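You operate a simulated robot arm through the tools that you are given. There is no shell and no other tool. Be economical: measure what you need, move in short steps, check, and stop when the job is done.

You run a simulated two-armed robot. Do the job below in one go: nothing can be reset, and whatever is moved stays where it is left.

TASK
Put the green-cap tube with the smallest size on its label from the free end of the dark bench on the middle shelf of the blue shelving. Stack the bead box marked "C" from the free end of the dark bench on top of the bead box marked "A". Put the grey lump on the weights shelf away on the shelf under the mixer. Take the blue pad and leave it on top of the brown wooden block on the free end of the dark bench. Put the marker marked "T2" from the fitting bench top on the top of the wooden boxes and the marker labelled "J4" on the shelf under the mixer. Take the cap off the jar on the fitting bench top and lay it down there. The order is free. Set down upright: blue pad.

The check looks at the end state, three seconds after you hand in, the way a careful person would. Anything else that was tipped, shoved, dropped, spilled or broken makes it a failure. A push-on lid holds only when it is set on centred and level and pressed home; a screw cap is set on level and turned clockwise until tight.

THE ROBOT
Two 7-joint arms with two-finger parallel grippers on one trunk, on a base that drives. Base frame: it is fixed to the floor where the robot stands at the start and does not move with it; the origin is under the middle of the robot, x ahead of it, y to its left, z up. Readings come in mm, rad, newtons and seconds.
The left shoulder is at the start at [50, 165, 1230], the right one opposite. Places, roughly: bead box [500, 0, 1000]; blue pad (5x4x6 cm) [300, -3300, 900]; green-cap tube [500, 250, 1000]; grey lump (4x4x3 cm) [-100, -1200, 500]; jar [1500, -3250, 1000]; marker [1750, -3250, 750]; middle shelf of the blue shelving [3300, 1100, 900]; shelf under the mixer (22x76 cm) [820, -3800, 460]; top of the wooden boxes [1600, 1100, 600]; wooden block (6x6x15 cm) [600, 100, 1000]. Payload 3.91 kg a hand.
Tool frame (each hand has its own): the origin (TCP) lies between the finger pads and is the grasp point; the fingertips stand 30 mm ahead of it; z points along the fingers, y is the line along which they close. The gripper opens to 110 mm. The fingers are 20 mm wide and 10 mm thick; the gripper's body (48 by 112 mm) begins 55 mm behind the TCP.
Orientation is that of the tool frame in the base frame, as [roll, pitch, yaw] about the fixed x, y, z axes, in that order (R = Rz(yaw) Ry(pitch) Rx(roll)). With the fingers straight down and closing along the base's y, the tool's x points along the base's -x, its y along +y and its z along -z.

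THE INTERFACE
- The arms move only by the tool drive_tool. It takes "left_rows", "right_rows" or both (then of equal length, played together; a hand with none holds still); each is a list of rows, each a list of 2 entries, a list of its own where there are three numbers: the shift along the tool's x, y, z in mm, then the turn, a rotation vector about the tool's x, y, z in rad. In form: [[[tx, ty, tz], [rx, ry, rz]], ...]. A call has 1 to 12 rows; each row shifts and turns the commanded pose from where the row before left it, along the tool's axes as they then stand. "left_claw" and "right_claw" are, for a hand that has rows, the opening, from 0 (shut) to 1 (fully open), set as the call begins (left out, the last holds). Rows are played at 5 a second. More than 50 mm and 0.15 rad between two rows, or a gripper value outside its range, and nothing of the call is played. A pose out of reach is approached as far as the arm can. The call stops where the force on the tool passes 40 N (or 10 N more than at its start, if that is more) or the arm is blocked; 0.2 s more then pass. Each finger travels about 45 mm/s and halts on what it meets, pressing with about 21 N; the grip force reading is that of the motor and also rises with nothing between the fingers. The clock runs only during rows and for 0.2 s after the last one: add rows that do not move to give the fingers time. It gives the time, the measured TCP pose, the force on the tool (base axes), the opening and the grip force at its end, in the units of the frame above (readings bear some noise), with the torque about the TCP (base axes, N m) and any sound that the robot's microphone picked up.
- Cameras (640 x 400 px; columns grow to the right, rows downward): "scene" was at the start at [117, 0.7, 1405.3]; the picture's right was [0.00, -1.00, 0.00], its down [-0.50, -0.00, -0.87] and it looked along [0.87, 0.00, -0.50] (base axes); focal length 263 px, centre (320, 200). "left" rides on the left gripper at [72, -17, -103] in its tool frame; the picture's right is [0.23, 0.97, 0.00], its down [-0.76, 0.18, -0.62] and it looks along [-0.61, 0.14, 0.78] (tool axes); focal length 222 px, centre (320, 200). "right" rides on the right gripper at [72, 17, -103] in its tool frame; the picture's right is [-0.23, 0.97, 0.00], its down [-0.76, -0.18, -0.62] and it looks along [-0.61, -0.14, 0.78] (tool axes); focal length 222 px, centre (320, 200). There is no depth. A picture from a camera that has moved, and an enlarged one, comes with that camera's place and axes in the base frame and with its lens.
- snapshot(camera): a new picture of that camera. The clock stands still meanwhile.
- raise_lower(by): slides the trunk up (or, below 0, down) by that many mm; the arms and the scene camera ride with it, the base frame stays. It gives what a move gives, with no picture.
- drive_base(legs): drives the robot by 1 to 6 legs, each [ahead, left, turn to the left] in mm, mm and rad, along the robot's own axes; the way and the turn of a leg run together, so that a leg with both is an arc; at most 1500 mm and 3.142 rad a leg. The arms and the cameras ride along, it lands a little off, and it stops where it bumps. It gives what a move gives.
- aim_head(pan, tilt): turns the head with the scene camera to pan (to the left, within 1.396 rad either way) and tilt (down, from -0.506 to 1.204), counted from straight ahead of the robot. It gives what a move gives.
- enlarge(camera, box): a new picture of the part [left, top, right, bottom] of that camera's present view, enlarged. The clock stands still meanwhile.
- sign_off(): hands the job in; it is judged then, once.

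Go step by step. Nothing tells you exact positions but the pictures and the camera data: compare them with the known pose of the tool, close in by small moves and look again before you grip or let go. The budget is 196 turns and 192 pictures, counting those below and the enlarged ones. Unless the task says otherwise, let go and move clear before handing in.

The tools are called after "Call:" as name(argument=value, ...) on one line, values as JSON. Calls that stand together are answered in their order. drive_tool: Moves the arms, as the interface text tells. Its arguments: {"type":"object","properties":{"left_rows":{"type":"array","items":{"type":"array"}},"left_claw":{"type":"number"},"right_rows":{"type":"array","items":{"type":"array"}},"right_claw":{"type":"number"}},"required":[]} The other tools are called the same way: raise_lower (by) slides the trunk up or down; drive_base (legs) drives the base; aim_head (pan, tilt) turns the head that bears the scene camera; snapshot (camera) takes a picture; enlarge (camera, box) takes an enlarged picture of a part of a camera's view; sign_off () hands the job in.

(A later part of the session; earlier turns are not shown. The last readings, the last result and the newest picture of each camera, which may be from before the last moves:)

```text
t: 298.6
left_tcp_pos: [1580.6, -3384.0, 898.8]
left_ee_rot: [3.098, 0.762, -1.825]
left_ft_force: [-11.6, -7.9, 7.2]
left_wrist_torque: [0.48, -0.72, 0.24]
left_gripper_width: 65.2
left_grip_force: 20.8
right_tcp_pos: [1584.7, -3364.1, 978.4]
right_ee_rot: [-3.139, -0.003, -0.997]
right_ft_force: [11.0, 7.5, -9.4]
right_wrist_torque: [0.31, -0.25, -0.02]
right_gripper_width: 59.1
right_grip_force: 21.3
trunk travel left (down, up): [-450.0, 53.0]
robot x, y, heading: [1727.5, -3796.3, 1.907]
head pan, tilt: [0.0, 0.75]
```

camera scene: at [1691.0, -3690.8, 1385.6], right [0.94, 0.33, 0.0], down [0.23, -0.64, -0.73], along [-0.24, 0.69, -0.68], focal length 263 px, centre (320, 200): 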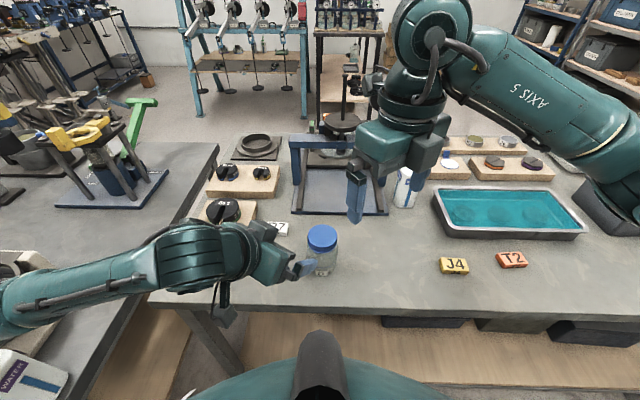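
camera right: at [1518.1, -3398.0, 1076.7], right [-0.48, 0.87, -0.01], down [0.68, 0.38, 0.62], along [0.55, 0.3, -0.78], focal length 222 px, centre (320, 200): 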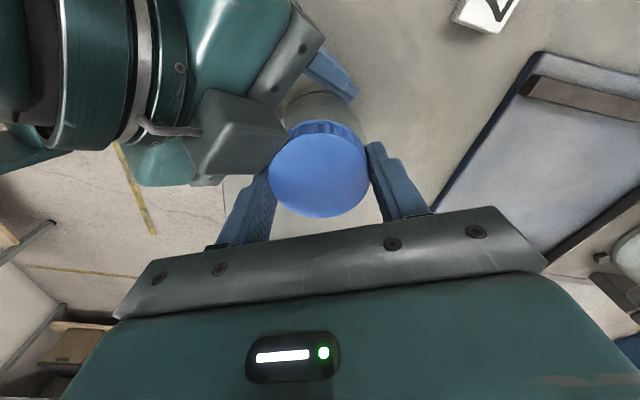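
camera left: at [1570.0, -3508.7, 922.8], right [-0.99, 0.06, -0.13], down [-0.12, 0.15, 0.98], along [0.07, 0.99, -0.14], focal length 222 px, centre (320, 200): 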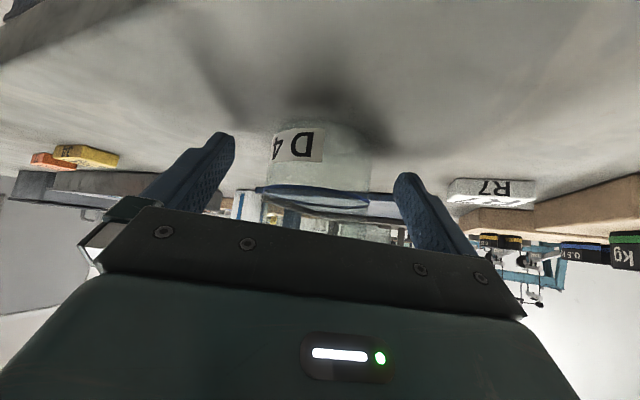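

Call:
snapshot(camera="left")

Call:
enlarge(camera="scene", box=[270, 200, 370, 280])

```text
55 pictures are left
camera left: at [1569.9, -3508.4, 923.7], right [-0.99, 0.06, -0.13], down [-0.12, 0.15, 0.98], along [0.08, 0.99, -0.14], focal length 222 px, centre (320, 200)
```

left: 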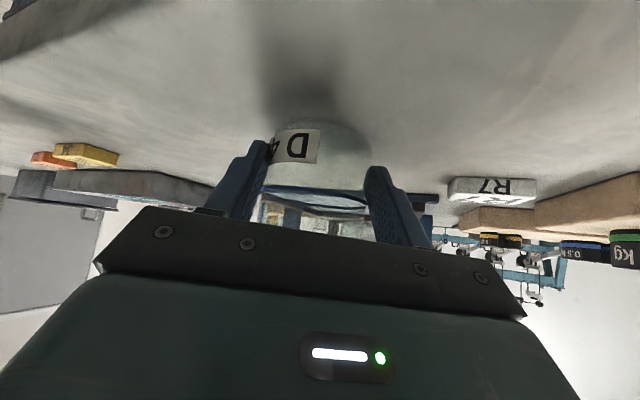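

```text
5.00 times, centred on (320, 240) of scene
camera zoom: at [1690.9, -3690.7, 1385.6], right [0.94, 0.33, 0.0], down [0.23, -0.64, -0.73], along [-0.24, 0.69, -0.68], focal length 1316 px, centre (320, 0)
```

zoom: 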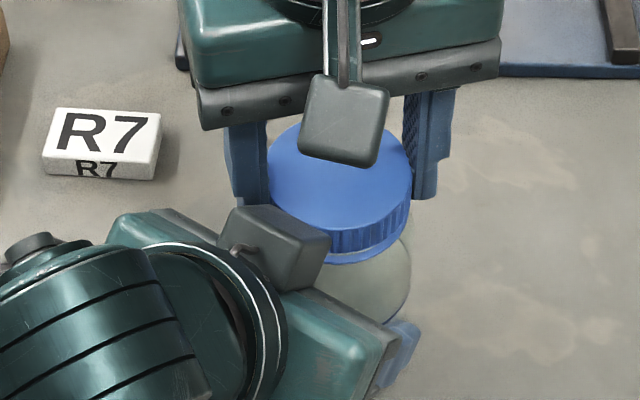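

The jar isn't turning and the cap looks slightly risen. I'll take another stroke.

Call:
drive_tool(right_rows=[[[0, 0, 1], [0, 0, 0]], [[0, 0, 0], [0, 0, 0]]])

Call:
drive_tool(right_rows=[[[0, 0, 0], [0, 0, 0]], [[0, 0, 0], [0, 0, 0]], [[0, 0, 0], [0, 0, 0.145]], [[0, 0, 0], [0, 0, 0.145]], [[0, 0, 0], [0, 0, 0.145]], [[0, 0, 0], [0, 0, 0.145]], [[0, 0, 0], [0, 0, 0.145]], [[0, 0, 0], [0, 0, 0.145]], [[0, 0, 0], [0, 0, 0.145]], [[0, 0, 0], [0, 0, 0.145]], [[0, 0, 0], [0, 0, 0.145]], [[0, 0, 0], [0, 0, 0.145]]], right_claw=0.75)

Call:
drive_tool(right_rows=[[[0, 0, 0], [0, 0, 0]], [[0, 0, 0], [0, 0, 0]], [[0, 0, 0], [0, 0, 0]], [[0, 0, 0], [0, 0, 0]]], right_claw=0)

Call:
drive_tool(right_rows=[[[0, 0, 0], [0, 0, -0.13]], [[0, 0, 0], [0, 0, -0.13]], [[0, 0, 0], [0, 0, -0.13]], [[0, 0, 0], [0, 0, -0.13]], [[0, 0, 0], [0, 0, -0.13]], [[0, 0, 0], [0, 0, -0.13]], [[0, 0, 0], [0, 0, -0.13]], [[0, 0, 0], [0, 0, -0.13]], [[0, 0, 0], [0, 0, -0.13]], [[0, 0, 0], [0, 0, -0.13]], [[0, 0, 0], [0, 0, -0.12]]])

Call:
drive_tool(right_rows=[[[0, 0, -2], [0, 0, 0]], [[0, 0, -2], [0, 0, 0]], [[0, 0, 0], [0, 0, 0]]])

```text
t: 299.2
left_tcp_pos: [1581.0, -3383.0, 898.0]
left_ee_rot: [3.098, 0.761, -1.826]
left_ft_force: [-11.7, -6.8, 8.2]
left_wrist_torque: [0.55, -0.63, 0.3]
left_gripper_width: 65.5
left_grip_force: 20.8
right_tcp_pos: [1585.5, -3363.3, 977.7]
right_ee_rot: [-3.14, -0.005, -0.998]
right_ft_force: [11.9, 6.8, -10.3]
right_wrist_torque: [0.12, -0.33, -0.12]
right_gripper_width: 59.1
right_grip_force: 20.7
trunk travel left (down, up): [-450.0, 53.0]
robot x, y, heading: [1731.4, -3794.6, 1.915]
head pan, tilt: [0.0, 0.75]
```

```text
t: 301.8
left_tcp_pos: [1580.2, -3384.5, 895.8]
left_ee_rot: [3.098, 0.758, -1.827]
left_ft_force: [0.3, 0.9, -1.3]
left_wrist_torque: [-0.05, -0.02, -0.04]
left_gripper_width: 64.9
left_grip_force: 20.8
right_tcp_pos: [1585.3, -3363.6, 979.8]
right_ee_rot: [-3.139, 0.0, -2.452]
right_ft_force: [-1.1, 0.4, -0.2]
right_wrist_torque: [0.04, -0.01, 0.0]
right_gripper_width: 82.5
right_grip_force: 0.0
trunk travel left (down, up): [-450.0, 53.0]
robot x, y, heading: [1731.1, -3795.9, 1.905]
head pan, tilt: [0.0, 0.75]
```

```text
t: 302.8
left_tcp_pos: [1579.8, -3384.1, 897.4]
left_ee_rot: [3.098, 0.758, -1.824]
left_ft_force: [-2.6, 1.8, -2.1]
left_wrist_torque: [-0.16, -0.21, 0.08]
left_gripper_width: 65.0
left_grip_force: 21.1
right_tcp_pos: [1585.2, -3363.2, 979.2]
right_ee_rot: [-3.138, 0.001, -2.448]
right_ft_force: [1.6, -1.5, 0.0]
right_wrist_torque: [-0.01, 0.08, -0.02]
right_gripper_width: 58.6
right_grip_force: 21.1
trunk travel left (down, up): [-450.0, 53.0]
robot x, y, heading: [1728.6, -3796.2, 1.914]
head pan, tilt: [0.0, 0.75]
```

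```text
t: 305.2
left_tcp_pos: [1580.2, -3383.8, 897.4]
left_ee_rot: [3.096, 0.756, -1.826]
left_ft_force: [-11.0, 2.5, -5.6]
left_wrist_torque: [-0.01, -1.01, 0.33]
left_gripper_width: 65.4
left_grip_force: 21.1
right_tcp_pos: [1586.0, -3363.7, 978.8]
right_ee_rot: [-3.139, -0.002, -1.025]
right_ft_force: [12.2, -0.9, 11.4]
right_wrist_torque: [0.11, 0.0, -0.03]
right_gripper_width: 58.5
right_grip_force: 20.9
trunk travel left (down, up): [-450.0, 53.0]
robot x, y, heading: [1728.8, -3797.8, 1.91]
head pan, tilt: [0.0, 0.75]
```

```text
t: 306.0
left_tcp_pos: [1581.5, -3382.9, 898.1]
left_ee_rot: [3.097, 0.764, -1.828]
left_ft_force: [-11.9, -6.8, 7.8]
left_wrist_torque: [0.38, -0.72, 0.19]
left_gripper_width: 65.7
left_grip_force: 21.0
right_tcp_pos: [1586.5, -3361.7, 983.0]
right_ee_rot: [-3.138, -0.002, -1.028]
right_ft_force: [11.6, 6.4, -9.5]
right_wrist_torque: [0.35, -0.22, -0.02]
right_gripper_width: 58.7
right_grip_force: 21.0
trunk travel left (down, up): [-450.0, 53.0]
robot x, y, heading: [1731.8, -3799.0, 1.911]
head pan, tilt: [0.0, 0.75]
```

The cap is climbing the thread, so one more stroke.

Call:
drive_tool(right_rows=[[[0, 0, 1], [0, 0, 0]], [[0, 0, 0], [0, 0, 0]]])

Call:
drive_tool(right_rows=[[[0, 0, 0], [0, 0, 0]], [[0, 0, 0], [0, 0, 0]], [[0, 0, 0], [0, 0, 0.145]], [[0, 0, 0], [0, 0, 0.145]], [[0, 0, 0], [0, 0, 0.145]], [[0, 0, 0], [0, 0, 0.145]], [[0, 0, 0], [0, 0, 0.145]], [[0, 0, 0], [0, 0, 0.145]], [[0, 0, 0], [0, 0, 0.145]], [[0, 0, 0], [0, 0, 0.145]], [[0, 0, 0], [0, 0, 0.145]], [[0, 0, 0], [0, 0, 0.145]]], right_claw=0.75)

Call:
drive_tool(right_rows=[[[0, 0, 0], [0, 0, 0]], [[0, 0, 0], [0, 0, 0]], [[0, 0, 0], [0, 0, 0]], [[0, 0, 0], [0, 0, 0]]], right_claw=0)

Call:
drive_tool(right_rows=[[[0, 0, 0], [0, 0, -0.13]], [[0, 0, 0], [0, 0, -0.13]], [[0, 0, 0], [0, 0, -0.13]], [[0, 0, 0], [0, 0, -0.13]], [[0, 0, 0], [0, 0, -0.13]], [[0, 0, 0], [0, 0, -0.13]], [[0, 0, 0], [0, 0, -0.13]], [[0, 0, 0], [0, 0, -0.13]], [[0, 0, 0], [0, 0, -0.13]], [[0, 0, 0], [0, 0, -0.13]], [[0, 0, 0], [0, 0, -0.12]]])

Call:
drive_tool(right_rows=[[[0, 0, -2.5], [0, 0, 0]], [[0, 0, -2.5], [0, 0, 0]], [[0, 0, 0], [0, 0, 0]]])

```text
t: 306.6
left_tcp_pos: [1579.9, -3383.5, 898.3]
left_ee_rot: [3.099, 0.76, -1.826]
left_ft_force: [-10.9, -7.3, 9.5]
left_wrist_torque: [0.54, -0.67, 0.19]
left_gripper_width: 65.4
left_grip_force: 21.1
right_tcp_pos: [1585.9, -3363.3, 982.8]
right_ee_rot: [-3.14, -0.003, -1.028]
right_ft_force: [10.3, 6.9, -10.1]
right_wrist_torque: [0.26, -0.31, 0.03]
right_gripper_width: 58.5
right_grip_force: 20.8
trunk travel left (down, up): [-450.0, 53.0]
robot x, y, heading: [1731.5, -3797.0, 1.911]
head pan, tilt: [0.0, 0.75]
```

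```text
t: 309.2
left_tcp_pos: [1581.1, -3384.3, 896.8]
left_ee_rot: [3.097, 0.759, -1.825]
left_ft_force: [0.4, 0.8, -1.4]
left_wrist_torque: [0.01, 0.02, -0.02]
left_gripper_width: 65.6
left_grip_force: 21.5
right_tcp_pos: [1584.9, -3365.1, 983.3]
right_ee_rot: [-3.14, 0.0, -2.48]
right_ft_force: [0.7, 0.1, 0.3]
right_wrist_torque: [0.02, -0.03, 0.0]
right_gripper_width: 82.7
right_grip_force: 0.0
trunk travel left (down, up): [-450.0, 53.0]
robot x, y, heading: [1731.1, -3799.2, 1.911]
head pan, tilt: [0.0, 0.75]
```

```text
t: 310.2
left_tcp_pos: [1581.6, -3384.4, 897.7]
left_ee_rot: [3.099, 0.761, -1.827]
left_ft_force: [0.3, -1.7, -1.3]
left_wrist_torque: [0.07, -0.06, -0.02]
left_gripper_width: 65.2
left_grip_force: 21.4
right_tcp_pos: [1585.5, -3363.8, 982.8]
right_ee_rot: [-3.138, 0.0, -2.476]
right_ft_force: [0.3, 2.3, -0.4]
right_wrist_torque: [0.07, 0.08, 0.01]
right_gripper_width: 59.0
right_grip_force: 20.8
trunk travel left (down, up): [-450.0, 53.0]
robot x, y, heading: [1729.0, -3797.1, 1.911]
head pan, tilt: [0.0, 0.75]
```

```text
t: 312.6
left_tcp_pos: [1580.6, -3384.8, 897.1]
left_ee_rot: [3.095, 0.759, -1.826]
left_ft_force: [-4.9, -0.2, -8.0]
left_wrist_torque: [-0.09, -0.64, 0.11]
left_gripper_width: 65.5
left_grip_force: 21.1
right_tcp_pos: [1586.0, -3363.2, 983.6]
right_ee_rot: [-3.14, -0.003, -1.056]
right_ft_force: [3.9, 0.6, 9.1]
right_wrist_torque: [0.13, 0.18, -0.06]
right_gripper_width: 59.3
right_grip_force: 20.6
trunk travel left (down, up): [-450.0, 53.0]
robot x, y, heading: [1728.9, -3796.8, 1.91]
head pan, tilt: [0.0, 0.75]
```

```text
t: 313.4
left_tcp_pos: [1581.0, -3382.6, 899.4]
left_ee_rot: [3.097, 0.765, -1.827]
left_ft_force: [-4.5, -5.0, 6.8]
left_wrist_torque: [0.39, -0.35, 0.07]
left_gripper_width: 65.4
left_grip_force: 20.8
right_tcp_pos: [1587.3, -3362.3, 985.5]
right_ee_rot: [-3.137, -0.005, -1.057]
right_ft_force: [5.0, 5.1, -8.6]
right_wrist_torque: [0.29, -0.05, 0.01]
right_gripper_width: 59.3
right_grip_force: 20.9
trunk travel left (down, up): [-450.0, 53.0]
robot x, y, heading: [1728.0, -3792.3, 1.907]
head pan, tilt: [0.0, 0.75]
```

Call:
drive_tool(right_rows=[[[0, 0, 1], [0, 0, 0]], [[0, 0, 0], [0, 0, 0]]])

Call:
drive_tool(right_rows=[[[0, 0, 0], [0, 0, 0]], [[0, 0, 0], [0, 0, 0]], [[0, 0, 0], [0, 0, 0.145]], [[0, 0, 0], [0, 0, 0.145]], [[0, 0, 0], [0, 0, 0.145]], [[0, 0, 0], [0, 0, 0.145]], [[0, 0, 0], [0, 0, 0.145]], [[0, 0, 0], [0, 0, 0.145]], [[0, 0, 0], [0, 0, 0.145]], [[0, 0, 0], [0, 0, 0.145]], [[0, 0, 0], [0, 0, 0.145]], [[0, 0, 0], [0, 0, 0.145]]], right_claw=0.75)

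Call:
drive_tool(right_rows=[[[0, 0, 0], [0, 0, 0]], [[0, 0, 0], [0, 0, 0]], [[0, 0, 0], [0, 0, 0]], [[0, 0, 0], [0, 0, 0]]], right_claw=0)

Call:
drive_tool(right_rows=[[[0, 0, 0], [0, 0, -0.13]], [[0, 0, 0], [0, 0, -0.13]], [[0, 0, 0], [0, 0, -0.13]], [[0, 0, 0], [0, 0, -0.13]], [[0, 0, 0], [0, 0, -0.13]], [[0, 0, 0], [0, 0, -0.13]], [[0, 0, 0], [0, 0, -0.13]], [[0, 0, 0], [0, 0, -0.13]], [[0, 0, 0], [0, 0, -0.13]], [[0, 0, 0], [0, 0, -0.13]], [[0, 0, 0], [0, 0, -0.12]]])

Call:
drive_tool(right_rows=[[[0, 0, -3], [0, 0, 0]], [[0, 0, -3], [0, 0, 0]], [[0, 0, 0], [0, 0, 0]]])

Call:
enlarge(camera="scene", box=[270, 200, 370, 280])

```text
t: 314.0
left_tcp_pos: [1580.3, -3383.5, 897.3]
left_ee_rot: [3.098, 0.761, -1.825]
left_ft_force: [-7.3, -4.4, 10.0]
left_wrist_torque: [0.52, -0.54, 0.13]
left_gripper_width: 65.3
left_grip_force: 21.2
right_tcp_pos: [1587.6, -3364.0, 985.4]
right_ee_rot: [-3.14, -0.004, -1.059]
right_ft_force: [5.6, 4.1, -12.0]
right_wrist_torque: [0.1, -0.11, 0.01]
right_gripper_width: 59.0
right_grip_force: 21.0
trunk travel left (down, up): [-450.0, 53.0]
robot x, y, heading: [1729.8, -3795.8, 1.912]
head pan, tilt: [0.0, 0.75]
```

```text
t: 316.6
left_tcp_pos: [1580.3, -3382.9, 897.6]
left_ee_rot: [3.098, 0.759, -1.826]
left_ft_force: [0.3, 0.1, -1.3]
left_wrist_torque: [-0.05, 0.0, 0.04]
left_gripper_width: 65.2
left_grip_force: 21.0
right_tcp_pos: [1584.2, -3364.4, 987.6]
right_ee_rot: [-3.141, -0.002, -2.51]
right_ft_force: [0.3, -0.2, -0.3]
right_wrist_torque: [0.0, 0.02, 0.03]
right_gripper_width: 82.5
right_grip_force: 0.1
trunk travel left (down, up): [-450.0, 53.0]
robot x, y, heading: [1729.6, -3794.5, 1.909]
head pan, tilt: [0.0, 0.75]
```

```text
t: 317.6
left_tcp_pos: [1580.7, -3384.7, 896.2]
left_ee_rot: [3.099, 0.759, -1.823]
left_ft_force: [-1.5, 0.1, -1.7]
left_wrist_torque: [-0.05, -0.17, 0.04]
left_gripper_width: 65.0
left_grip_force: 20.3
right_tcp_pos: [1585.4, -3365.0, 987.1]
right_ee_rot: [-3.139, 0.0, -2.507]
right_ft_force: [2.2, 0.8, -0.5]
right_wrist_torque: [0.09, 0.07, -0.02]
right_gripper_width: 59.3
right_grip_force: 21.6
trunk travel left (down, up): [-450.0, 53.0]
robot x, y, heading: [1730.0, -3793.9, 1.907]
head pan, tilt: [0.0, 0.75]
```

```text
t: 320.0
left_tcp_pos: [1579.9, -3383.7, 896.8]
left_ee_rot: [3.097, 0.759, -1.824]
left_ft_force: [-3.4, -0.1, -1.3]
left_wrist_torque: [-0.03, -0.29, 0.09]
left_gripper_width: 64.8
left_grip_force: 21.4
right_tcp_pos: [1584.9, -3363.0, 985.2]
right_ee_rot: [-3.141, -0.002, -1.084]
right_ft_force: [3.2, -0.4, -0.8]
right_wrist_torque: [-0.02, -0.09, -0.05]
right_gripper_width: 59.1
right_grip_force: 21.0
trunk travel left (down, up): [-450.0, 53.0]
robot x, y, heading: [1728.7, -3795.5, 1.907]
head pan, tilt: [0.0, 0.75]
```

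```text
t: 320.8
left_tcp_pos: [1581.4, -3383.1, 897.2]
left_ee_rot: [3.098, 0.759, -1.826]
left_ft_force: [-3.3, -3.6, 2.7]
left_wrist_torque: [0.3, -0.27, -0.02]
left_gripper_width: 65.2
left_grip_force: 21.5
right_tcp_pos: [1584.7, -3363.1, 991.8]
right_ee_rot: [-3.141, -0.003, -1.087]
right_ft_force: [3.6, 4.4, -3.2]
right_wrist_torque: [0.09, 0.02, 0.05]
right_gripper_width: 58.9
right_grip_force: 21.0
trunk travel left (down, up): [-450.0, 53.0]
robot x, y, heading: [1730.9, -3798.1, 1.913]
head pan, tilt: [0.0, 0.75]
```

```text
5.00 times, centred on (320, 240) of scene
camera zoom: at [1690.9, -3690.7, 1385.6], right [0.94, 0.33, 0.0], down [0.23, -0.64, -0.73], along [-0.24, 0.69, -0.68], focal length 1316 px, centre (320, 0)
```

zoom: 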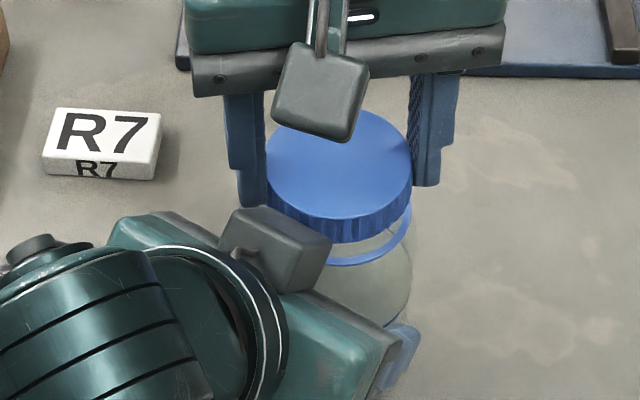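

The cap is off. I'll lift it clear and carry it to the free bench area on the right.

Call:
drive_tool(right_rows=[[[0, 0, -10], [0, 0, 0]], [[0, 0, -25], [0, 0, 0]], [[0, 0, -25], [0, 0, 0]], [[10.4, -43.5, 0], [0, 0, 0]], [[10.4, -43.5, 0], [0, 0, 0]], [[10.4, -43.5, 0], [0, 0, 0]], [[0, 0, 40], [0, 0, 0]], [[0, 0, 40], [0, 0, 0]], [[0, 0, 40], [0, 0, 0]], [[0, 0, 15], [0, 0, 0]], [[0, 0, 0], [0, 0, 0]]])

Call:
enlarge(camera="scene", box=[260, 170, 480, 300])

```text
t: 323.2
left_tcp_pos: [1580.3, -3384.8, 897.8]
left_ee_rot: [3.098, 0.759, -1.825]
left_ft_force: [-0.5, -0.5, -1.6]
left_wrist_torque: [-0.04, 0.03, 0.0]
left_gripper_width: 65.0
left_grip_force: 21.3
right_tcp_pos: [1715.0, -3330.8, 916.2]
right_ee_rot: [-3.141, -0.003, -1.087]
right_ft_force: [-0.5, 0.4, -0.5]
right_wrist_torque: [-0.02, 0.02, 0.01]
right_gripper_width: 59.3
right_grip_force: 20.8
trunk travel left (down, up): [-450.0, 53.0]
robot x, y, heading: [1731.1, -3794.5, 1.912]
head pan, tilt: [0.0, 0.75]
```

```text
2.91 times, centred on (370, 235) of scene
camera zoom: at [1690.9, -3690.8, 1385.6], right [0.94, 0.33, 0.0], down [0.23, -0.64, -0.73], along [-0.24, 0.69, -0.68], focal length 766 px, centre (174, 98)
```

zoom: 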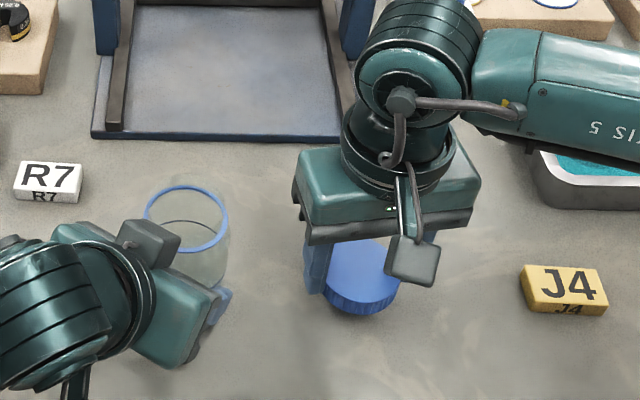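

Cap clear of the jar; I'll lower it to the bench in small steps.

Call:
drive_tool(right_rows=[[[0, 0, 8], [0, 0, 0]], [[0, 0, 4], [0, 0, 0]], [[0, 0, 0], [0, 0, 0]]])

Call:
drive_tool(right_rows=[[[0, 0, 4], [0, 0, 0]], [[0, 0, 3], [0, 0, 0]], [[0, 0, 0], [0, 0, 0]]])

Call:
drive_tool(right_rows=[[[0, 0, 3], [0, 0, 0]], [[0, 0, 2], [0, 0, 0]], [[0, 0, 0], [0, 0, 0]]])

```text
t: 324.0
left_tcp_pos: [1581.2, -3385.2, 897.8]
left_ee_rot: [3.098, 0.759, -1.825]
left_ft_force: [-0.3, 0.5, -0.9]
left_wrist_torque: [-0.03, 0.02, 0.0]
left_gripper_width: 65.1
left_grip_force: 21.2
right_tcp_pos: [1714.8, -3329.6, 905.7]
right_ee_rot: [-3.14, 0.0, -1.088]
right_ft_force: [-0.4, -0.2, 0.2]
right_wrist_torque: [0.02, -0.03, -0.03]
right_gripper_width: 58.8
right_grip_force: 21.2
trunk travel left (down, up): [-450.0, 53.0]
robot x, y, heading: [1729.0, -3797.2, 1.91]
head pan, tilt: [0.0, 0.75]
```

```text
t: 324.8
left_tcp_pos: [1580.4, -3383.4, 896.8]
left_ee_rot: [3.097, 0.761, -1.826]
left_ft_force: [-0.2, -0.2, -1.1]
left_wrist_torque: [-0.02, 0.01, -0.03]
left_gripper_width: 65.1
left_grip_force: 21.5
right_tcp_pos: [1715.4, -3330.2, 898.0]
right_ee_rot: [-3.141, -0.004, -1.087]
right_ft_force: [-0.4, 0.1, -0.8]
right_wrist_torque: [0.01, 0.01, -0.02]
right_gripper_width: 59.1
right_grip_force: 21.5
trunk travel left (down, up): [-450.0, 53.0]
robot x, y, heading: [1732.3, -3796.6, 1.909]
head pan, tilt: [0.0, 0.75]
```

```text
t: 325.6
left_tcp_pos: [1579.9, -3383.9, 897.4]
left_ee_rot: [3.098, 0.759, -1.823]
left_ft_force: [-0.5, -0.5, -0.8]
left_wrist_torque: [-0.03, 0.01, 0.01]
left_gripper_width: 64.6
left_grip_force: 20.8
right_tcp_pos: [1714.4, -3330.3, 893.4]
right_ee_rot: [-3.141, -0.001, -1.088]
right_ft_force: [-0.2, -0.3, 0.7]
right_wrist_torque: [-0.01, -0.02, 0.03]
right_gripper_width: 59.0
right_grip_force: 20.8
trunk travel left (down, up): [-450.0, 53.0]
robot x, y, heading: [1729.2, -3800.5, 1.906]
head pan, tilt: [0.0, 0.75]
```

Call:
drive_tool(right_rows=[[[0, 0, 3], [0, 0, 0]], [[0, 0, 0], [0, 0, 0]]])

Call:
drive_tool(right_rows=[[[0, 0, 2], [0, 0, 0]], [[0, 0, 0], [0, 0, 0]]])

Call:
enlarge(camera="scene", box=[320, 210, 420, 290])

```text
t: 326.2
left_tcp_pos: [1581.0, -3385.3, 897.5]
left_ee_rot: [3.098, 0.76, -1.826]
left_ft_force: [-0.3, 0.0, -1.7]
left_wrist_torque: [-0.04, 0.03, 0.0]
left_gripper_width: 64.8
left_grip_force: 21.8
right_tcp_pos: [1715.3, -3331.6, 891.9]
right_ee_rot: [3.141, 0.0, -1.086]
right_ft_force: [1.5, -0.2, 5.9]
right_wrist_torque: [0.16, 0.02, -0.02]
right_gripper_width: 58.7
right_grip_force: 20.7
trunk travel left (down, up): [-450.0, 53.0]
robot x, y, heading: [1730.0, -3797.1, 1.911]
head pan, tilt: [0.0, 0.75]
```

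```text
t: 326.8
left_tcp_pos: [1580.9, -3384.5, 897.9]
left_ee_rot: [3.098, 0.761, -1.826]
left_ft_force: [-0.6, -0.2, -2.5]
left_wrist_torque: [-0.01, 0.01, 0.04]
left_gripper_width: 64.8
left_grip_force: 21.2
right_tcp_pos: [1715.4, -3331.2, 889.1]
right_ee_rot: [-3.14, 0.002, -1.086]
right_ft_force: [1.3, -0.5, 18.7]
right_wrist_torque: [0.48, 0.02, 0.02]
right_gripper_width: 59.1
right_grip_force: 21.3
trunk travel left (down, up): [-450.0, 53.0]
robot x, y, heading: [1729.0, -3797.7, 1.908]
head pan, tilt: [0.0, 0.75]
```

```text
5.00 times, centred on (370, 250) of scene
camera zoom: at [1691.2, -3692.5, 1386.0], right [0.94, 0.33, 0.0], down [0.23, -0.64, -0.73], along [-0.24, 0.69, -0.68], focal length 1316 px, centre (70, -50)
```

zoom: 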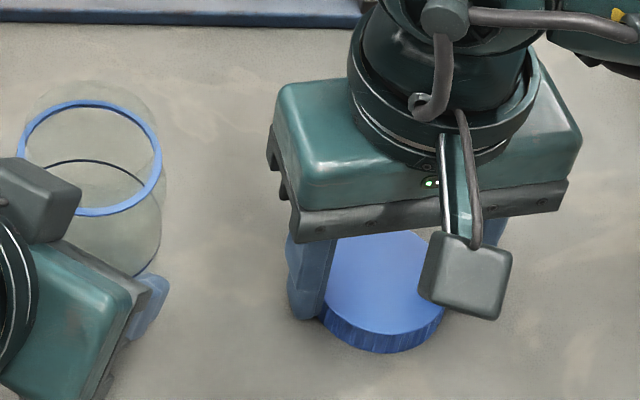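

The cap rests flat on the bench. I'll release it, rise, and turn the right hand for J4. I'll also release the jar with the left hand and back out.

Call:
drive_tool(right_rows=[[[0, 0, -1.5], [0, 0, 0]], [[0, 0, 0], [0, 0, 0]]])

Call:
drive_tool(right_rows=[[[0, 0, 0], [0, 0, 0]], [[0, 0, 0], [0, 0, 0]], [[0, 0, 0], [0, 0, 0]], [[0, 0, -20], [0, 0, 0]], [[0, 0, -40], [0, 0, 0]], [[0, 0, -40], [0, 0, 0]], [[0, 0, -20], [0, 0, 0]], [[0, 0, 0], [0, 0, 0]]], right_claw=0.95)

Call:
drive_tool(left_rows=[[[0, 0, 0], [0, 0, 0]], [[0, 0, 0], [0, 0, 0]], [[0, 0, 0], [0, 0, 0]], [[0, 0, -20], [0, 0, 0]], [[0, 0, -40], [0, 0, 0]], [[0, 0, -40], [0, 0, 0]], [[0, 0, -40], [0, 0, 0]], [[0, 0, 0], [0, 0, 0]]], left_claw=1)

Call:
drive_tool(right_rows=[[[0, 0, 0], [0, 0, 0.143]], [[0, 0, 0], [0, 0, 0.143]], [[0, 0, 0], [0, 0, 0.143]], [[0, 0, 0], [0, 0, 0.143]], [[0, 0, 0], [0, 0, 0.143]], [[0, 0, 0], [0, 0, 0.143]], [[0, 0, 0], [0, 0, 0.143]], [[0, 0, 0], [0, 0, 0.143]], [[0, 0, 0], [0, 0, 0.143]], [[0, 0, 0], [0, 0, 0.143]], [[0, 0, 0], [0, 0, 0.143]], [[0, 0, 0], [0, 0, 0.143]]])

Call:
snapshot(camera="scene")

```text
t: 327.4
left_tcp_pos: [1581.1, -3384.4, 896.3]
left_ee_rot: [3.098, 0.76, -1.825]
left_ft_force: [-0.4, 0.6, -1.1]
left_wrist_torque: [0.0, -0.02, -0.02]
left_gripper_width: 65.0
left_grip_force: 20.4
right_tcp_pos: [1716.1, -3330.8, 890.3]
right_ee_rot: [-3.141, 0.002, -1.086]
right_ft_force: [-0.9, 1.8, 14.0]
right_wrist_torque: [0.44, 0.11, 0.0]
right_gripper_width: 58.9
right_grip_force: 21.4
trunk travel left (down, up): [-450.0, 53.0]
robot x, y, heading: [1733.4, -3798.3, 1.91]
head pan, tilt: [0.0, 0.75]
```

```text
t: 329.2
left_tcp_pos: [1580.1, -3384.7, 897.5]
left_ee_rot: [3.098, 0.759, -1.826]
left_ft_force: [0.3, 0.6, -0.6]
left_wrist_torque: [0.01, 0.0, 0.02]
left_gripper_width: 64.6
left_grip_force: 21.3
right_tcp_pos: [1715.4, -3331.0, 1008.0]
right_ee_rot: [3.142, -0.003, -1.088]
right_ft_force: [0.6, -0.4, 0.0]
right_wrist_torque: [0.0, -0.01, -0.01]
right_gripper_width: 104.4
right_grip_force: 0.1
trunk travel left (down, up): [-450.0, 53.0]
robot x, y, heading: [1732.9, -3794.7, 1.913]
head pan, tilt: [0.0, 0.75]
```

```text
t: 331.0
left_tcp_pos: [1561.5, -3479.6, 998.3]
left_ee_rot: [3.097, 0.759, -1.828]
left_ft_force: [-0.2, 0.4, 1.0]
left_wrist_torque: [-0.02, -0.01, 0.01]
left_gripper_width: 109.7
left_grip_force: 0.0
right_tcp_pos: [1715.1, -3331.9, 1008.1]
right_ee_rot: [3.14, -0.002, -1.088]
right_ft_force: [-0.1, 0.9, -0.4]
right_wrist_torque: [0.02, 0.01, -0.02]
right_gripper_width: 104.4
right_grip_force: 0.0
trunk travel left (down, up): [-450.0, 53.0]
robot x, y, heading: [1728.4, -3798.2, 1.907]
head pan, tilt: [0.0, 0.75]
```

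```text
t: 333.6
left_tcp_pos: [1561.4, -3478.7, 998.0]
left_ee_rot: [3.098, 0.759, -1.825]
left_ft_force: [-0.5, 0.0, -1.3]
left_wrist_torque: [0.03, 0.01, -0.01]
left_gripper_width: 110.1
left_grip_force: 0.0
right_tcp_pos: [1716.6, -3331.4, 1009.5]
right_ee_rot: [-3.141, 0.002, -2.804]
right_ft_force: [0.0, -0.8, 0.2]
right_wrist_torque: [0.03, 0.03, -0.01]
right_gripper_width: 104.4
right_grip_force: 0.0
trunk travel left (down, up): [-450.0, 53.0]
robot x, y, heading: [1731.4, -3798.9, 1.916]
head pan, tilt: [0.0, 0.75]
```

```text
50 pictures are left
camera scene: at [1690.9, -3690.9, 1385.6], right [0.94, 0.33, 0.0], down [0.23, -0.64, -0.73], along [-0.24, 0.69, -0.68], focal length 263 px, centre (320, 200)
```

scene: 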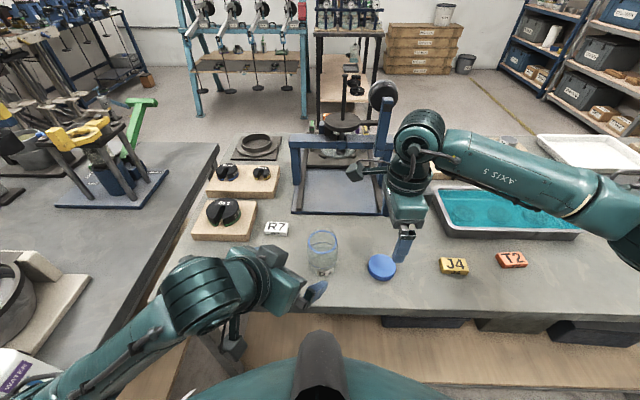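

The cap is laid down and the jar is open. Next I'll move the right hand over J4, and fold the left hand up and back to vertical.

Call:
drive_tool(right_rows=[[[-41.2, 1.5, 0], [0, 0, 0]], [[-41.2, 1.5, 0], [0, 0, 0]], [[-41.2, 1.5, 0], [0, 0, 0]], [[-41.2, 1.5, 0], [0, 0, 0]], [[0, 0, 40], [0, 0, 0]], [[0, 0, 30], [0, 0, 0]], [[0, 0, 0], [0, 0, 0]]], right_claw=0.75)

Call:
drive_tool(left_rows=[[[-22.6, 6.1, -37.3], [0, 0, 0]], [[-22.6, 6.1, -37.3], [0, 0, 0]], [[-22.6, 6.1, -37.3], [0, 0, 0]], [[-22.6, 6.1, -37.3], [0, 0, 0]], [[-22.6, 6.1, -37.3], [0, 0, 0]], [[0, 0, 0], [0, 0.131, 0]], [[0, 0, 0], [0, 0.131, 0]], [[0, 0, 0], [0, 0.131, 0]], [[0, 0, 0], [0, 0.131, 0]], [[0, 0, 0], [0, 0.131, 0]], [[0, 0, 0], [0, 0.12, 0]], [[0, 0, 0], [0, 0, 0]]])

Call:
snapshot(camera="right")

```text
t: 335.2
left_tcp_pos: [1560.8, -3479.2, 996.5]
left_ee_rot: [3.099, 0.759, -1.825]
left_ft_force: [0.0, 1.5, -0.1]
left_wrist_torque: [0.01, 0.0, 0.02]
left_gripper_width: 110.1
left_grip_force: 0.0
right_tcp_pos: [1867.4, -3271.1, 940.8]
right_ee_rot: [-3.141, 0.0, -2.802]
right_ft_force: [0.0, -1.3, -0.2]
right_wrist_torque: [-0.01, 0.02, 0.01]
right_gripper_width: 82.6
right_grip_force: 0.2
trunk travel left (down, up): [-450.0, 53.0]
robot x, y, heading: [1734.0, -3802.4, 1.914]
head pan, tilt: [0.0, 0.75]
```

```text
t: 337.8
left_tcp_pos: [1532.5, -3488.2, 1211.6]
left_ee_rot: [3.109, -0.018, -1.792]
left_ft_force: [0.7, -0.1, 0.6]
left_wrist_torque: [-0.02, 0.02, -0.02]
left_gripper_width: 109.8
left_grip_force: 0.1
left hand out of reach, approached as far as the arm can: row 1, 2, 3
right_tcp_pos: [1867.2, -3270.0, 941.0]
right_ee_rot: [-3.139, 0.001, -2.803]
right_ft_force: [-0.9, 0.0, 0.0]
right_wrist_torque: [0.01, 0.0, 0.0]
right_gripper_width: 82.3
right_grip_force: 0.1
trunk travel left (down, up): [-450.0, 53.0]
robot x, y, heading: [1730.8, -3800.4, 1.911]
head pan, tilt: [0.0, 0.75]
```

```text
49 pictures are left
camera right: at [1793.2, -3278.3, 1043.1], right [-0.11, 0.99, 0.0], down [0.78, 0.09, 0.62], along [0.62, 0.07, -0.78], focal length 222 px, centre (320, 200)
```

right: 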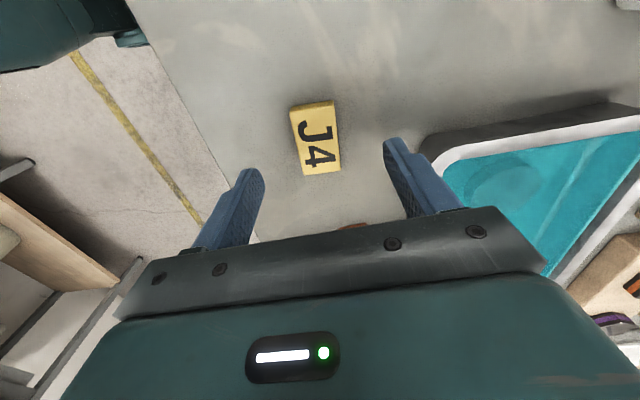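

J4 is centred under the hand. I'll lower and grip it.

Call:
drive_tool(right_rows=[[[0, 0, 30], [0, 0, 0]], [[0, 0, 24], [0, 0, 0]], [[0, 0, 3], [0, 0, 0]], [[0, 0, 0], [0, 0, 0]]])

Call:
drive_tool(right_rows=[[[0, 0, 0], [0, 0, 0]], [[0, 0, 0], [0, 0, 0]], [[0, 0, 0], [0, 0, 0]], [[0, 0, 0], [0, 0, 0]], [[0, 0, 0], [0, 0, 0]]], right_claw=0)

Call:
drive_tool(right_rows=[[[0, 0, -20], [0, 0, 0]], [[0, 0, -40], [0, 0, 0]], [[0, 0, -40], [0, 0, 0]], [[0, 0, -40], [0, 0, 0]], [[0, 0, -40], [0, 0, 0]], [[0, 0, -40], [0, 0, 0]], [[0, 0, 0], [0, 0, 0]]])

Call:
snapshot(camera="right")

```text
t: 338.6
left_tcp_pos: [1533.0, -3488.8, 1210.4]
left_ee_rot: [3.11, -0.014, -1.796]
left_ft_force: [-0.5, -0.7, -0.3]
left_wrist_torque: [0.0, 0.0, 0.0]
left_gripper_width: 109.9
left_grip_force: 0.1
right_tcp_pos: [1868.8, -3268.5, 891.3]
right_ee_rot: [3.133, -0.001, -2.802]
right_ft_force: [1.5, -7.1, 21.1]
right_wrist_torque: [-1.19, -0.39, 0.01]
right_gripper_width: 86.0
right_grip_force: 3.1
trunk travel left (down, up): [-450.0, 53.0]
robot x, y, heading: [1734.1, -3795.8, 1.908]
head pan, tilt: [0.0, 0.75]
stopped in row 4 (right hand): the force on the tool passed its limit (the readings are from after the stop); the commanded pose is now the measured one
```

```text
t: 339.3
left_tcp_pos: [1532.6, -3488.6, 1210.1]
left_ee_rot: [3.111, -0.014, -1.797]
left_ft_force: [-0.6, 1.2, -0.7]
left_wrist_torque: [-0.03, -0.01, -0.03]
left_gripper_width: 110.1
left_grip_force: 0.1
right_tcp_pos: [1868.5, -3269.7, 890.5]
right_ee_rot: [3.141, -0.001, -2.803]
right_ft_force: [2.5, -8.1, 15.2]
right_wrist_torque: [-0.54, -0.12, 0.1]
right_gripper_width: 33.9
right_grip_force: 8.7
trunk travel left (down, up): [-450.0, 53.0]
robot x, y, heading: [1728.3, -3798.6, 1.908]
head pan, tilt: [0.0, 0.75]
stopped in row 3 (right hand): the force on the tool passed its limit (the readings are from after the stop); the commanded pose is now the measured one
```

```text
t: 340.9
left_tcp_pos: [1532.8, -3487.7, 1209.7]
left_ee_rot: [3.11, -0.016, -1.795]
left_ft_force: [-1.0, -0.9, 0.6]
left_wrist_torque: [0.01, 0.0, -0.01]
left_gripper_width: 110.3
left_grip_force: 0.0
right_tcp_pos: [1871.2, -3269.2, 1108.1]
right_ee_rot: [3.141, 0.0, -2.804]
right_ft_force: [0.1, -0.2, -0.5]
right_wrist_torque: [-0.01, 0.02, 0.03]
right_gripper_width: 32.8
right_grip_force: 20.7
trunk travel left (down, up): [-450.0, 53.0]
robot x, y, heading: [1734.0, -3795.5, 1.91]
head pan, tilt: [0.0, 0.75]
```

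```text
48 pictures are left
camera right: at [1796.7, -3277.5, 1211.6], right [-0.11, 0.99, 0.0], down [0.78, 0.09, 0.62], along [0.62, 0.07, -0.78], focal length 222 px, centre (320, 200)
```

right: 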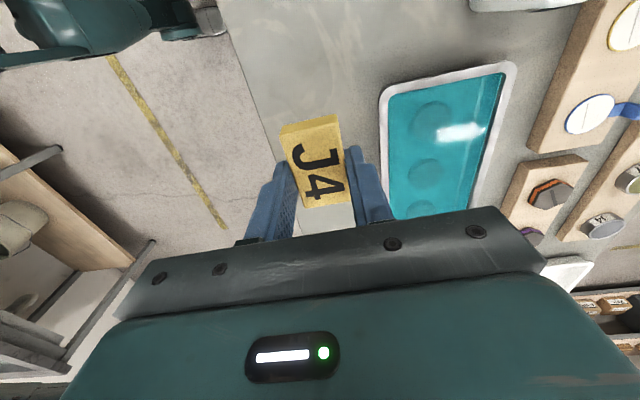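

J4 is held. I'll check that the tray and T2 are undisturbed.

Call:
snapshot(camera="scene")

```text
47 pictures are left
camera scene: at [1691.4, -3690.9, 1385.6], right [0.94, 0.33, 0.0], down [0.23, -0.64, -0.73], along [-0.24, 0.69, -0.68], focal length 263 px, centre (320, 200)
```

scene: 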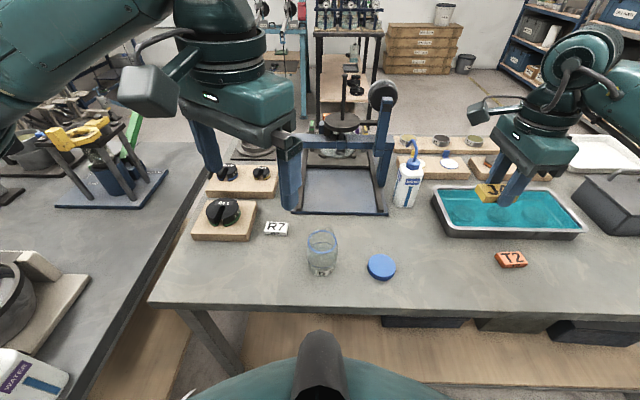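

Everything else is in place. I'll turn the left hand to line up with T2 and strafe right so the left hand can reach it.

Call:
drive_tool(left_rows=[[[0, 0, 0], [0, 0, -0.14]], [[0, 0, 0], [0, 0, -0.14]], [[0, 0, 0], [0, 0, -0.14]], [[0, 0, 0], [0, 0, -0.14]], [[0, 0, 0], [0, 0, 0]]])

Call:
drive_base(legs=[[0, -540, 0]])

Call:
snapshot(camera="left")

```text
t: 342.1
left_tcp_pos: [1533.2, -3488.9, 1210.5]
left_ee_rot: [3.107, 0.002, -1.233]
left_ft_force: [0.1, -0.3, 1.3]
left_wrist_torque: [-0.02, -0.02, 0.02]
left_gripper_width: 110.2
left_grip_force: 0.0
right_tcp_pos: [1871.0, -3269.2, 1107.0]
right_ee_rot: [-3.141, 0.001, -2.802]
right_ft_force: [0.3, 0.2, 0.0]
right_wrist_torque: [0.01, -0.04, -0.01]
right_gripper_width: 33.0
right_grip_force: 20.6
trunk travel left (down, up): [-450.0, 53.0]
robot x, y, heading: [1731.4, -3794.2, 1.9]
head pan, tilt: [0.0, 0.75]
```

```text
t: 345.3
left_tcp_pos: [2047.9, -3308.6, 1209.8]
left_ee_rot: [3.107, 0.003, -1.239]
left_ft_force: [0.0, 0.1, 0.1]
left_wrist_torque: [-0.01, -0.01, -0.04]
left_gripper_width: 110.0
left_grip_force: 0.0
right_tcp_pos: [2385.2, -3090.7, 1108.9]
right_ee_rot: [-3.14, 0.0, -2.806]
right_ft_force: [0.0, -0.4, -0.4]
right_wrist_torque: [-0.01, 0.02, 0.01]
right_gripper_width: 32.7
right_grip_force: 20.3
trunk travel left (down, up): [-450.0, 53.0]
robot x, y, heading: [2246.4, -3616.6, 1.904]
head pan, tilt: [0.0, 0.75]
```

```text
46 pictures are left
camera left: at [2090.6, -3371.2, 1313.9], right [-0.85, -0.53, 0.03], down [-0.39, 0.67, 0.63], along [-0.36, 0.52, -0.77], focal length 222 px, centre (320, 200)
```

left: 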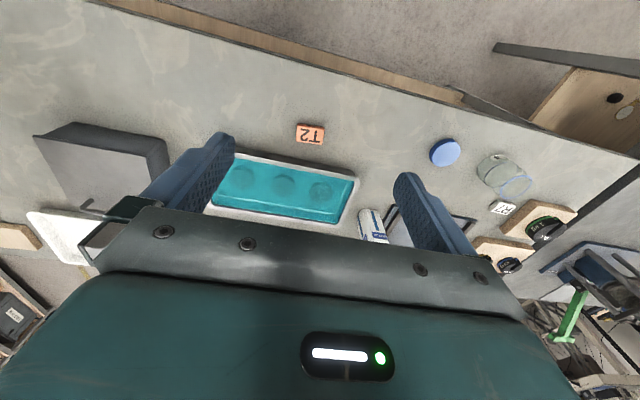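

T2 confirmed at (1995, -3209). I'll move the left hand over it and down partway.

Call:
drive_tool(left_rows=[[[-37, 5.9, 0], [0.034, 0, 0]], [[-37, 5.9, 0], [0, 0, 0]], [[-37.4, 5.8, 0], [0, 0, 0]], [[0, 0, 45], [0, 0, 0]], [[0, 0, 45], [0, 0, 0]], [[0, 0, 45], [0, 0, 0]], [[0, 0, 45], [0, 0, 0]], [[0, 0, 45], [0, 0, 0]], [[0, 0, 25], [0, 0, 0]], [[0, 0, 0], [0, 0, 0]]])

Call:
snapshot(camera="left")

```text
t: 347.5
left_tcp_pos: [1994.2, -3209.3, 962.4]
left_ee_rot: [3.139, 0.005, -1.24]
left_ft_force: [0.2, 0.2, -0.7]
left_wrist_torque: [0.01, 0.0, 0.0]
left_gripper_width: 110.1
left_grip_force: 0.1
right_tcp_pos: [2384.4, -3090.0, 1107.6]
right_ee_rot: [-3.141, 0.002, -2.807]
right_ft_force: [0.5, -0.5, -0.7]
right_wrist_torque: [0.01, -0.03, 0.0]
right_gripper_width: 32.9
right_grip_force: 20.9
trunk travel left (down, up): [-450.0, 53.0]
robot x, y, heading: [2247.8, -3618.1, 1.903]
head pan, tilt: [0.0, 0.75]
```

```text
45 pictures are left
camera left: at [2033.3, -3273.2, 1064.8], right [-0.85, -0.53, 0.0], down [-0.41, 0.66, 0.63], along [-0.33, 0.53, -0.78], focal length 222 px, centre (320, 200)
```

left: 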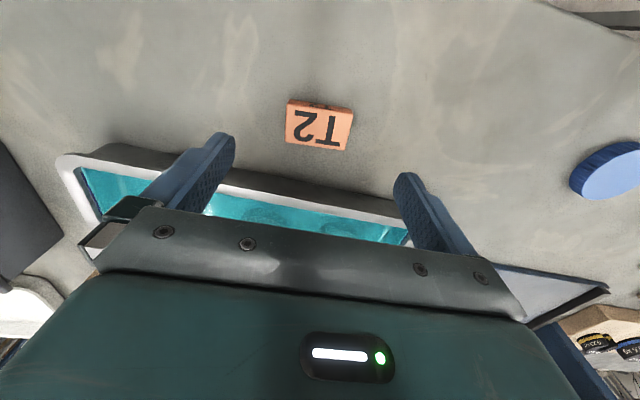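

T2 is centred. I'll narrow the fingers, lower to just above the bench and grip.

Call:
drive_tool(left_rows=[[[0, 0, 25], [0, 0, 0]], [[0, 0, 25], [0, 0, 0]], [[0, 0, 16], [0, 0, 0]], [[0, 0, 3], [0, 0, 0]], [[0, 0, 0], [0, 0, 0]]], left_claw=0.76)

Call:
drive_tool(left_rows=[[[0, 0, 0], [0, 0, 0]], [[0, 0, 0], [0, 0, 0]], [[0, 0, 0], [0, 0, 0]], [[0, 0, 0], [0, 0, 0]]], left_claw=0)

Call:
drive_tool(left_rows=[[[0, 0, -20], [0, 0, 0]], [[0, 0, -40], [0, 0, 0]], [[0, 0, -40], [0, 0, 0]], [[0, 0, -45], [0, 0, 0]], [[0, 0, -45], [0, 0, 0]], [[20, 0, -45], [0, 0, 0]], [[35, 0, -35], [0, 0, 0]], [[40, 0, -30], [0, 0, 0]], [[0, 0, 0], [0, 0, 0]]])

Call:
snapshot(camera="left")

```text
t: 348.7
left_tcp_pos: [1993.9, -3208.5, 892.8]
left_ee_rot: [3.141, 0.003, -1.239]
left_ft_force: [-1.2, 0.5, -1.2]
left_wrist_torque: [0.01, 0.01, -0.02]
left_gripper_width: 83.5
left_grip_force: 0.1
right_tcp_pos: [2385.2, -3091.4, 1108.5]
right_ee_rot: [-3.14, 0.002, -2.806]
right_ft_force: [-0.2, -0.7, -0.4]
right_wrist_torque: [0.01, -0.01, 0.01]
right_gripper_width: 32.6
right_grip_force: 20.7
trunk travel left (down, up): [-450.0, 53.0]
robot x, y, heading: [2241.1, -3619.5, 1.901]
head pan, tilt: [0.0, 0.75]
```

```text
t: 349.7
left_tcp_pos: [1994.4, -3209.3, 892.8]
left_ee_rot: [3.14, 0.003, -1.239]
left_ft_force: [0.3, 0.0, 0.7]
left_wrist_torque: [-0.03, 0.05, -0.01]
left_gripper_width: 56.1
left_grip_force: 21.2
right_tcp_pos: [2384.2, -3090.3, 1108.7]
right_ee_rot: [3.141, 0.002, -2.806]
right_ft_force: [0.7, 0.5, -0.4]
right_wrist_torque: [-0.01, 0.0, 0.0]
right_gripper_width: 32.9
right_grip_force: 21.0
trunk travel left (down, up): [-450.0, 53.0]
robot x, y, heading: [2244.0, -3621.0, 1.904]
head pan, tilt: [0.0, 0.75]
```

```text
t: 351.7
left_tcp_pos: [2024.8, -3302.1, 1190.5]
left_ee_rot: [3.14, 0.002, -1.239]
left_ft_force: [-0.1, 0.4, -0.2]
left_wrist_torque: [0.0, -0.02, 0.0]
left_gripper_width: 55.4
left_grip_force: 20.6
right_tcp_pos: [2383.5, -3091.3, 1107.8]
right_ee_rot: [3.141, 0.002, -2.807]
right_ft_force: [-0.1, 0.2, -0.1]
right_wrist_torque: [-0.02, 0.01, -0.02]
right_gripper_width: 32.8
right_grip_force: 20.7
trunk travel left (down, up): [-450.0, 53.0]
robot x, y, heading: [2245.0, -3619.2, 1.905]
head pan, tilt: [0.0, 0.75]
```

```text
44 pictures are left
camera left: at [2064.4, -3365.0, 1294.9], right [-0.85, -0.53, 0.0], down [-0.41, 0.66, 0.63], along [-0.33, 0.53, -0.78], focal length 222 px, centre (320, 200)
```

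left: 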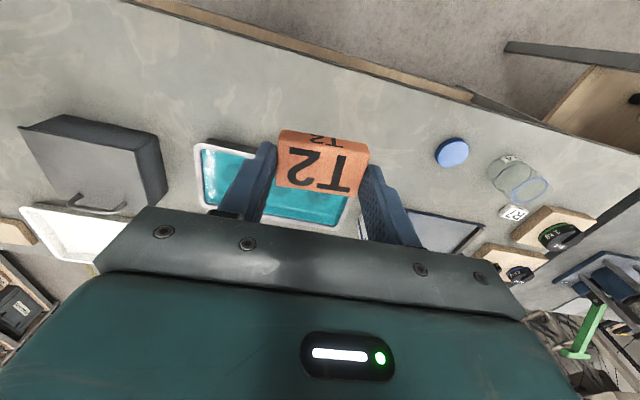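

T2 is held by the left hand. J4 must lie flat on the low shelf, where the hand has to be tilted, so I'll set J4 back down at its old spot and re-grip it with a 45° tilt.

Call:
drive_base(legs=[[0, 530, 0]])

Call:
drive_tool(right_rows=[[[0, 0, 45], [0, 0, 0]], [[0, 0, 45], [0, 0, 0]], [[0, 0, 45], [0, 0, 0]], [[0, 0, 45], [0, 0, 0]], [[0, 0, 25], [0, 0, 0]], [[0, 0, 5], [0, 0, 0]], [[0, 0, 0], [0, 0, 0]]])

Call:
enlarge(camera="scene", box=[360, 160, 600, 310])

```text
t: 354.7
left_tcp_pos: [1525.3, -3473.4, 1190.0]
left_ee_rot: [3.14, 0.003, -1.243]
left_ft_force: [0.8, 0.4, -0.8]
left_wrist_torque: [-0.01, -0.03, -0.01]
left_gripper_width: 55.3
left_grip_force: 20.5
right_tcp_pos: [1886.6, -3263.7, 1108.3]
right_ee_rot: [3.141, 0.002, -2.808]
right_ft_force: [0.3, -0.5, -0.2]
right_wrist_torque: [-0.01, 0.01, -0.01]
right_gripper_width: 32.9
right_grip_force: 21.1
trunk travel left (down, up): [-450.0, 53.0]
robot x, y, heading: [1742.4, -3790.3, 1.899]
head pan, tilt: [0.0, 0.75]
```

```text
t: 356.3
left_tcp_pos: [1524.3, -3473.2, 1189.9]
left_ee_rot: [3.14, 0.004, -1.241]
left_ft_force: [0.2, 0.5, 0.4]
left_wrist_torque: [0.0, -0.02, 0.01]
left_gripper_width: 55.2
left_grip_force: 21.1
right_tcp_pos: [1886.4, -3262.3, 898.3]
right_ee_rot: [-3.141, 0.0, -2.807]
right_ft_force: [-0.1, 0.3, -0.3]
right_wrist_torque: [0.03, 0.01, -0.01]
right_gripper_width: 32.9
right_grip_force: 21.1
trunk travel left (down, up): [-450.0, 53.0]
robot x, y, heading: [1745.1, -3786.2, 1.904]
head pan, tilt: [0.0, 0.75]
```

```text
2.67 times, centred on (480, 235) of scene
camera zoom: at [1704.4, -3684.7, 1385.6], right [0.95, 0.33, 0.0], down [0.22, -0.65, -0.73], along [-0.24, 0.69, -0.68], focal length 702 px, centre (-107, 107)
```

zoom: 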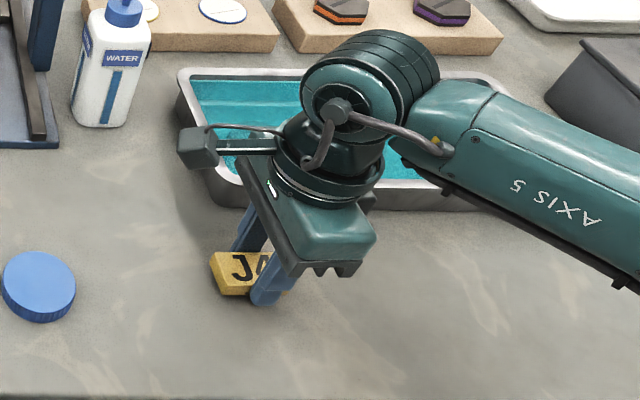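

Call:
drive_tool(right_rows=[[[0, -25, 0], [0, 0, 0]], [[0, 0, 4], [0, 0, 0]], [[0, 0, 3], [0, 0, 0]], [[0, 0, 0], [0, 0, 0]]])

Call:
drive_tool(right_rows=[[[0, 0, 1], [0, 0, 0]], [[0, 0, 0], [0, 0, 0]]])

```text
t: 357.3
left_tcp_pos: [1526.2, -3474.2, 1189.9]
left_ee_rot: [3.14, 0.003, -1.244]
left_ft_force: [-0.9, 1.0, -0.3]
left_wrist_torque: [0.02, 0.02, 0.0]
left_gripper_width: 55.0
left_grip_force: 20.9
right_tcp_pos: [1892.7, -3287.3, 890.1]
right_ee_rot: [3.14, 0.003, -2.808]
right_ft_force: [0.3, -0.4, -1.0]
right_wrist_torque: [0.02, 0.02, -0.01]
right_gripper_width: 32.9
right_grip_force: 21.1
trunk travel left (down, up): [-450.0, 53.0]
robot x, y, heading: [1743.0, -3791.6, 1.901]
head pan, tilt: [0.0, 0.75]
```

```text
t: 357.9
left_tcp_pos: [1524.9, -3473.8, 1191.1]
left_ee_rot: [3.14, 0.002, -1.242]
left_ft_force: [-0.4, 0.1, -0.6]
left_wrist_torque: [0.02, 0.0, 0.01]
left_gripper_width: 55.1
left_grip_force: 20.8
right_tcp_pos: [1895.0, -3287.2, 890.2]
right_ee_rot: [3.141, 0.0, -2.81]
right_ft_force: [0.0, 0.8, -0.5]
right_wrist_torque: [0.0, -0.01, -0.02]
right_gripper_width: 32.9
right_grip_force: 20.9
trunk travel left (down, up): [-450.0, 53.0]
robot x, y, heading: [1744.6, -3792.1, 1.905]
head pan, tilt: [0.0, 0.75]
```

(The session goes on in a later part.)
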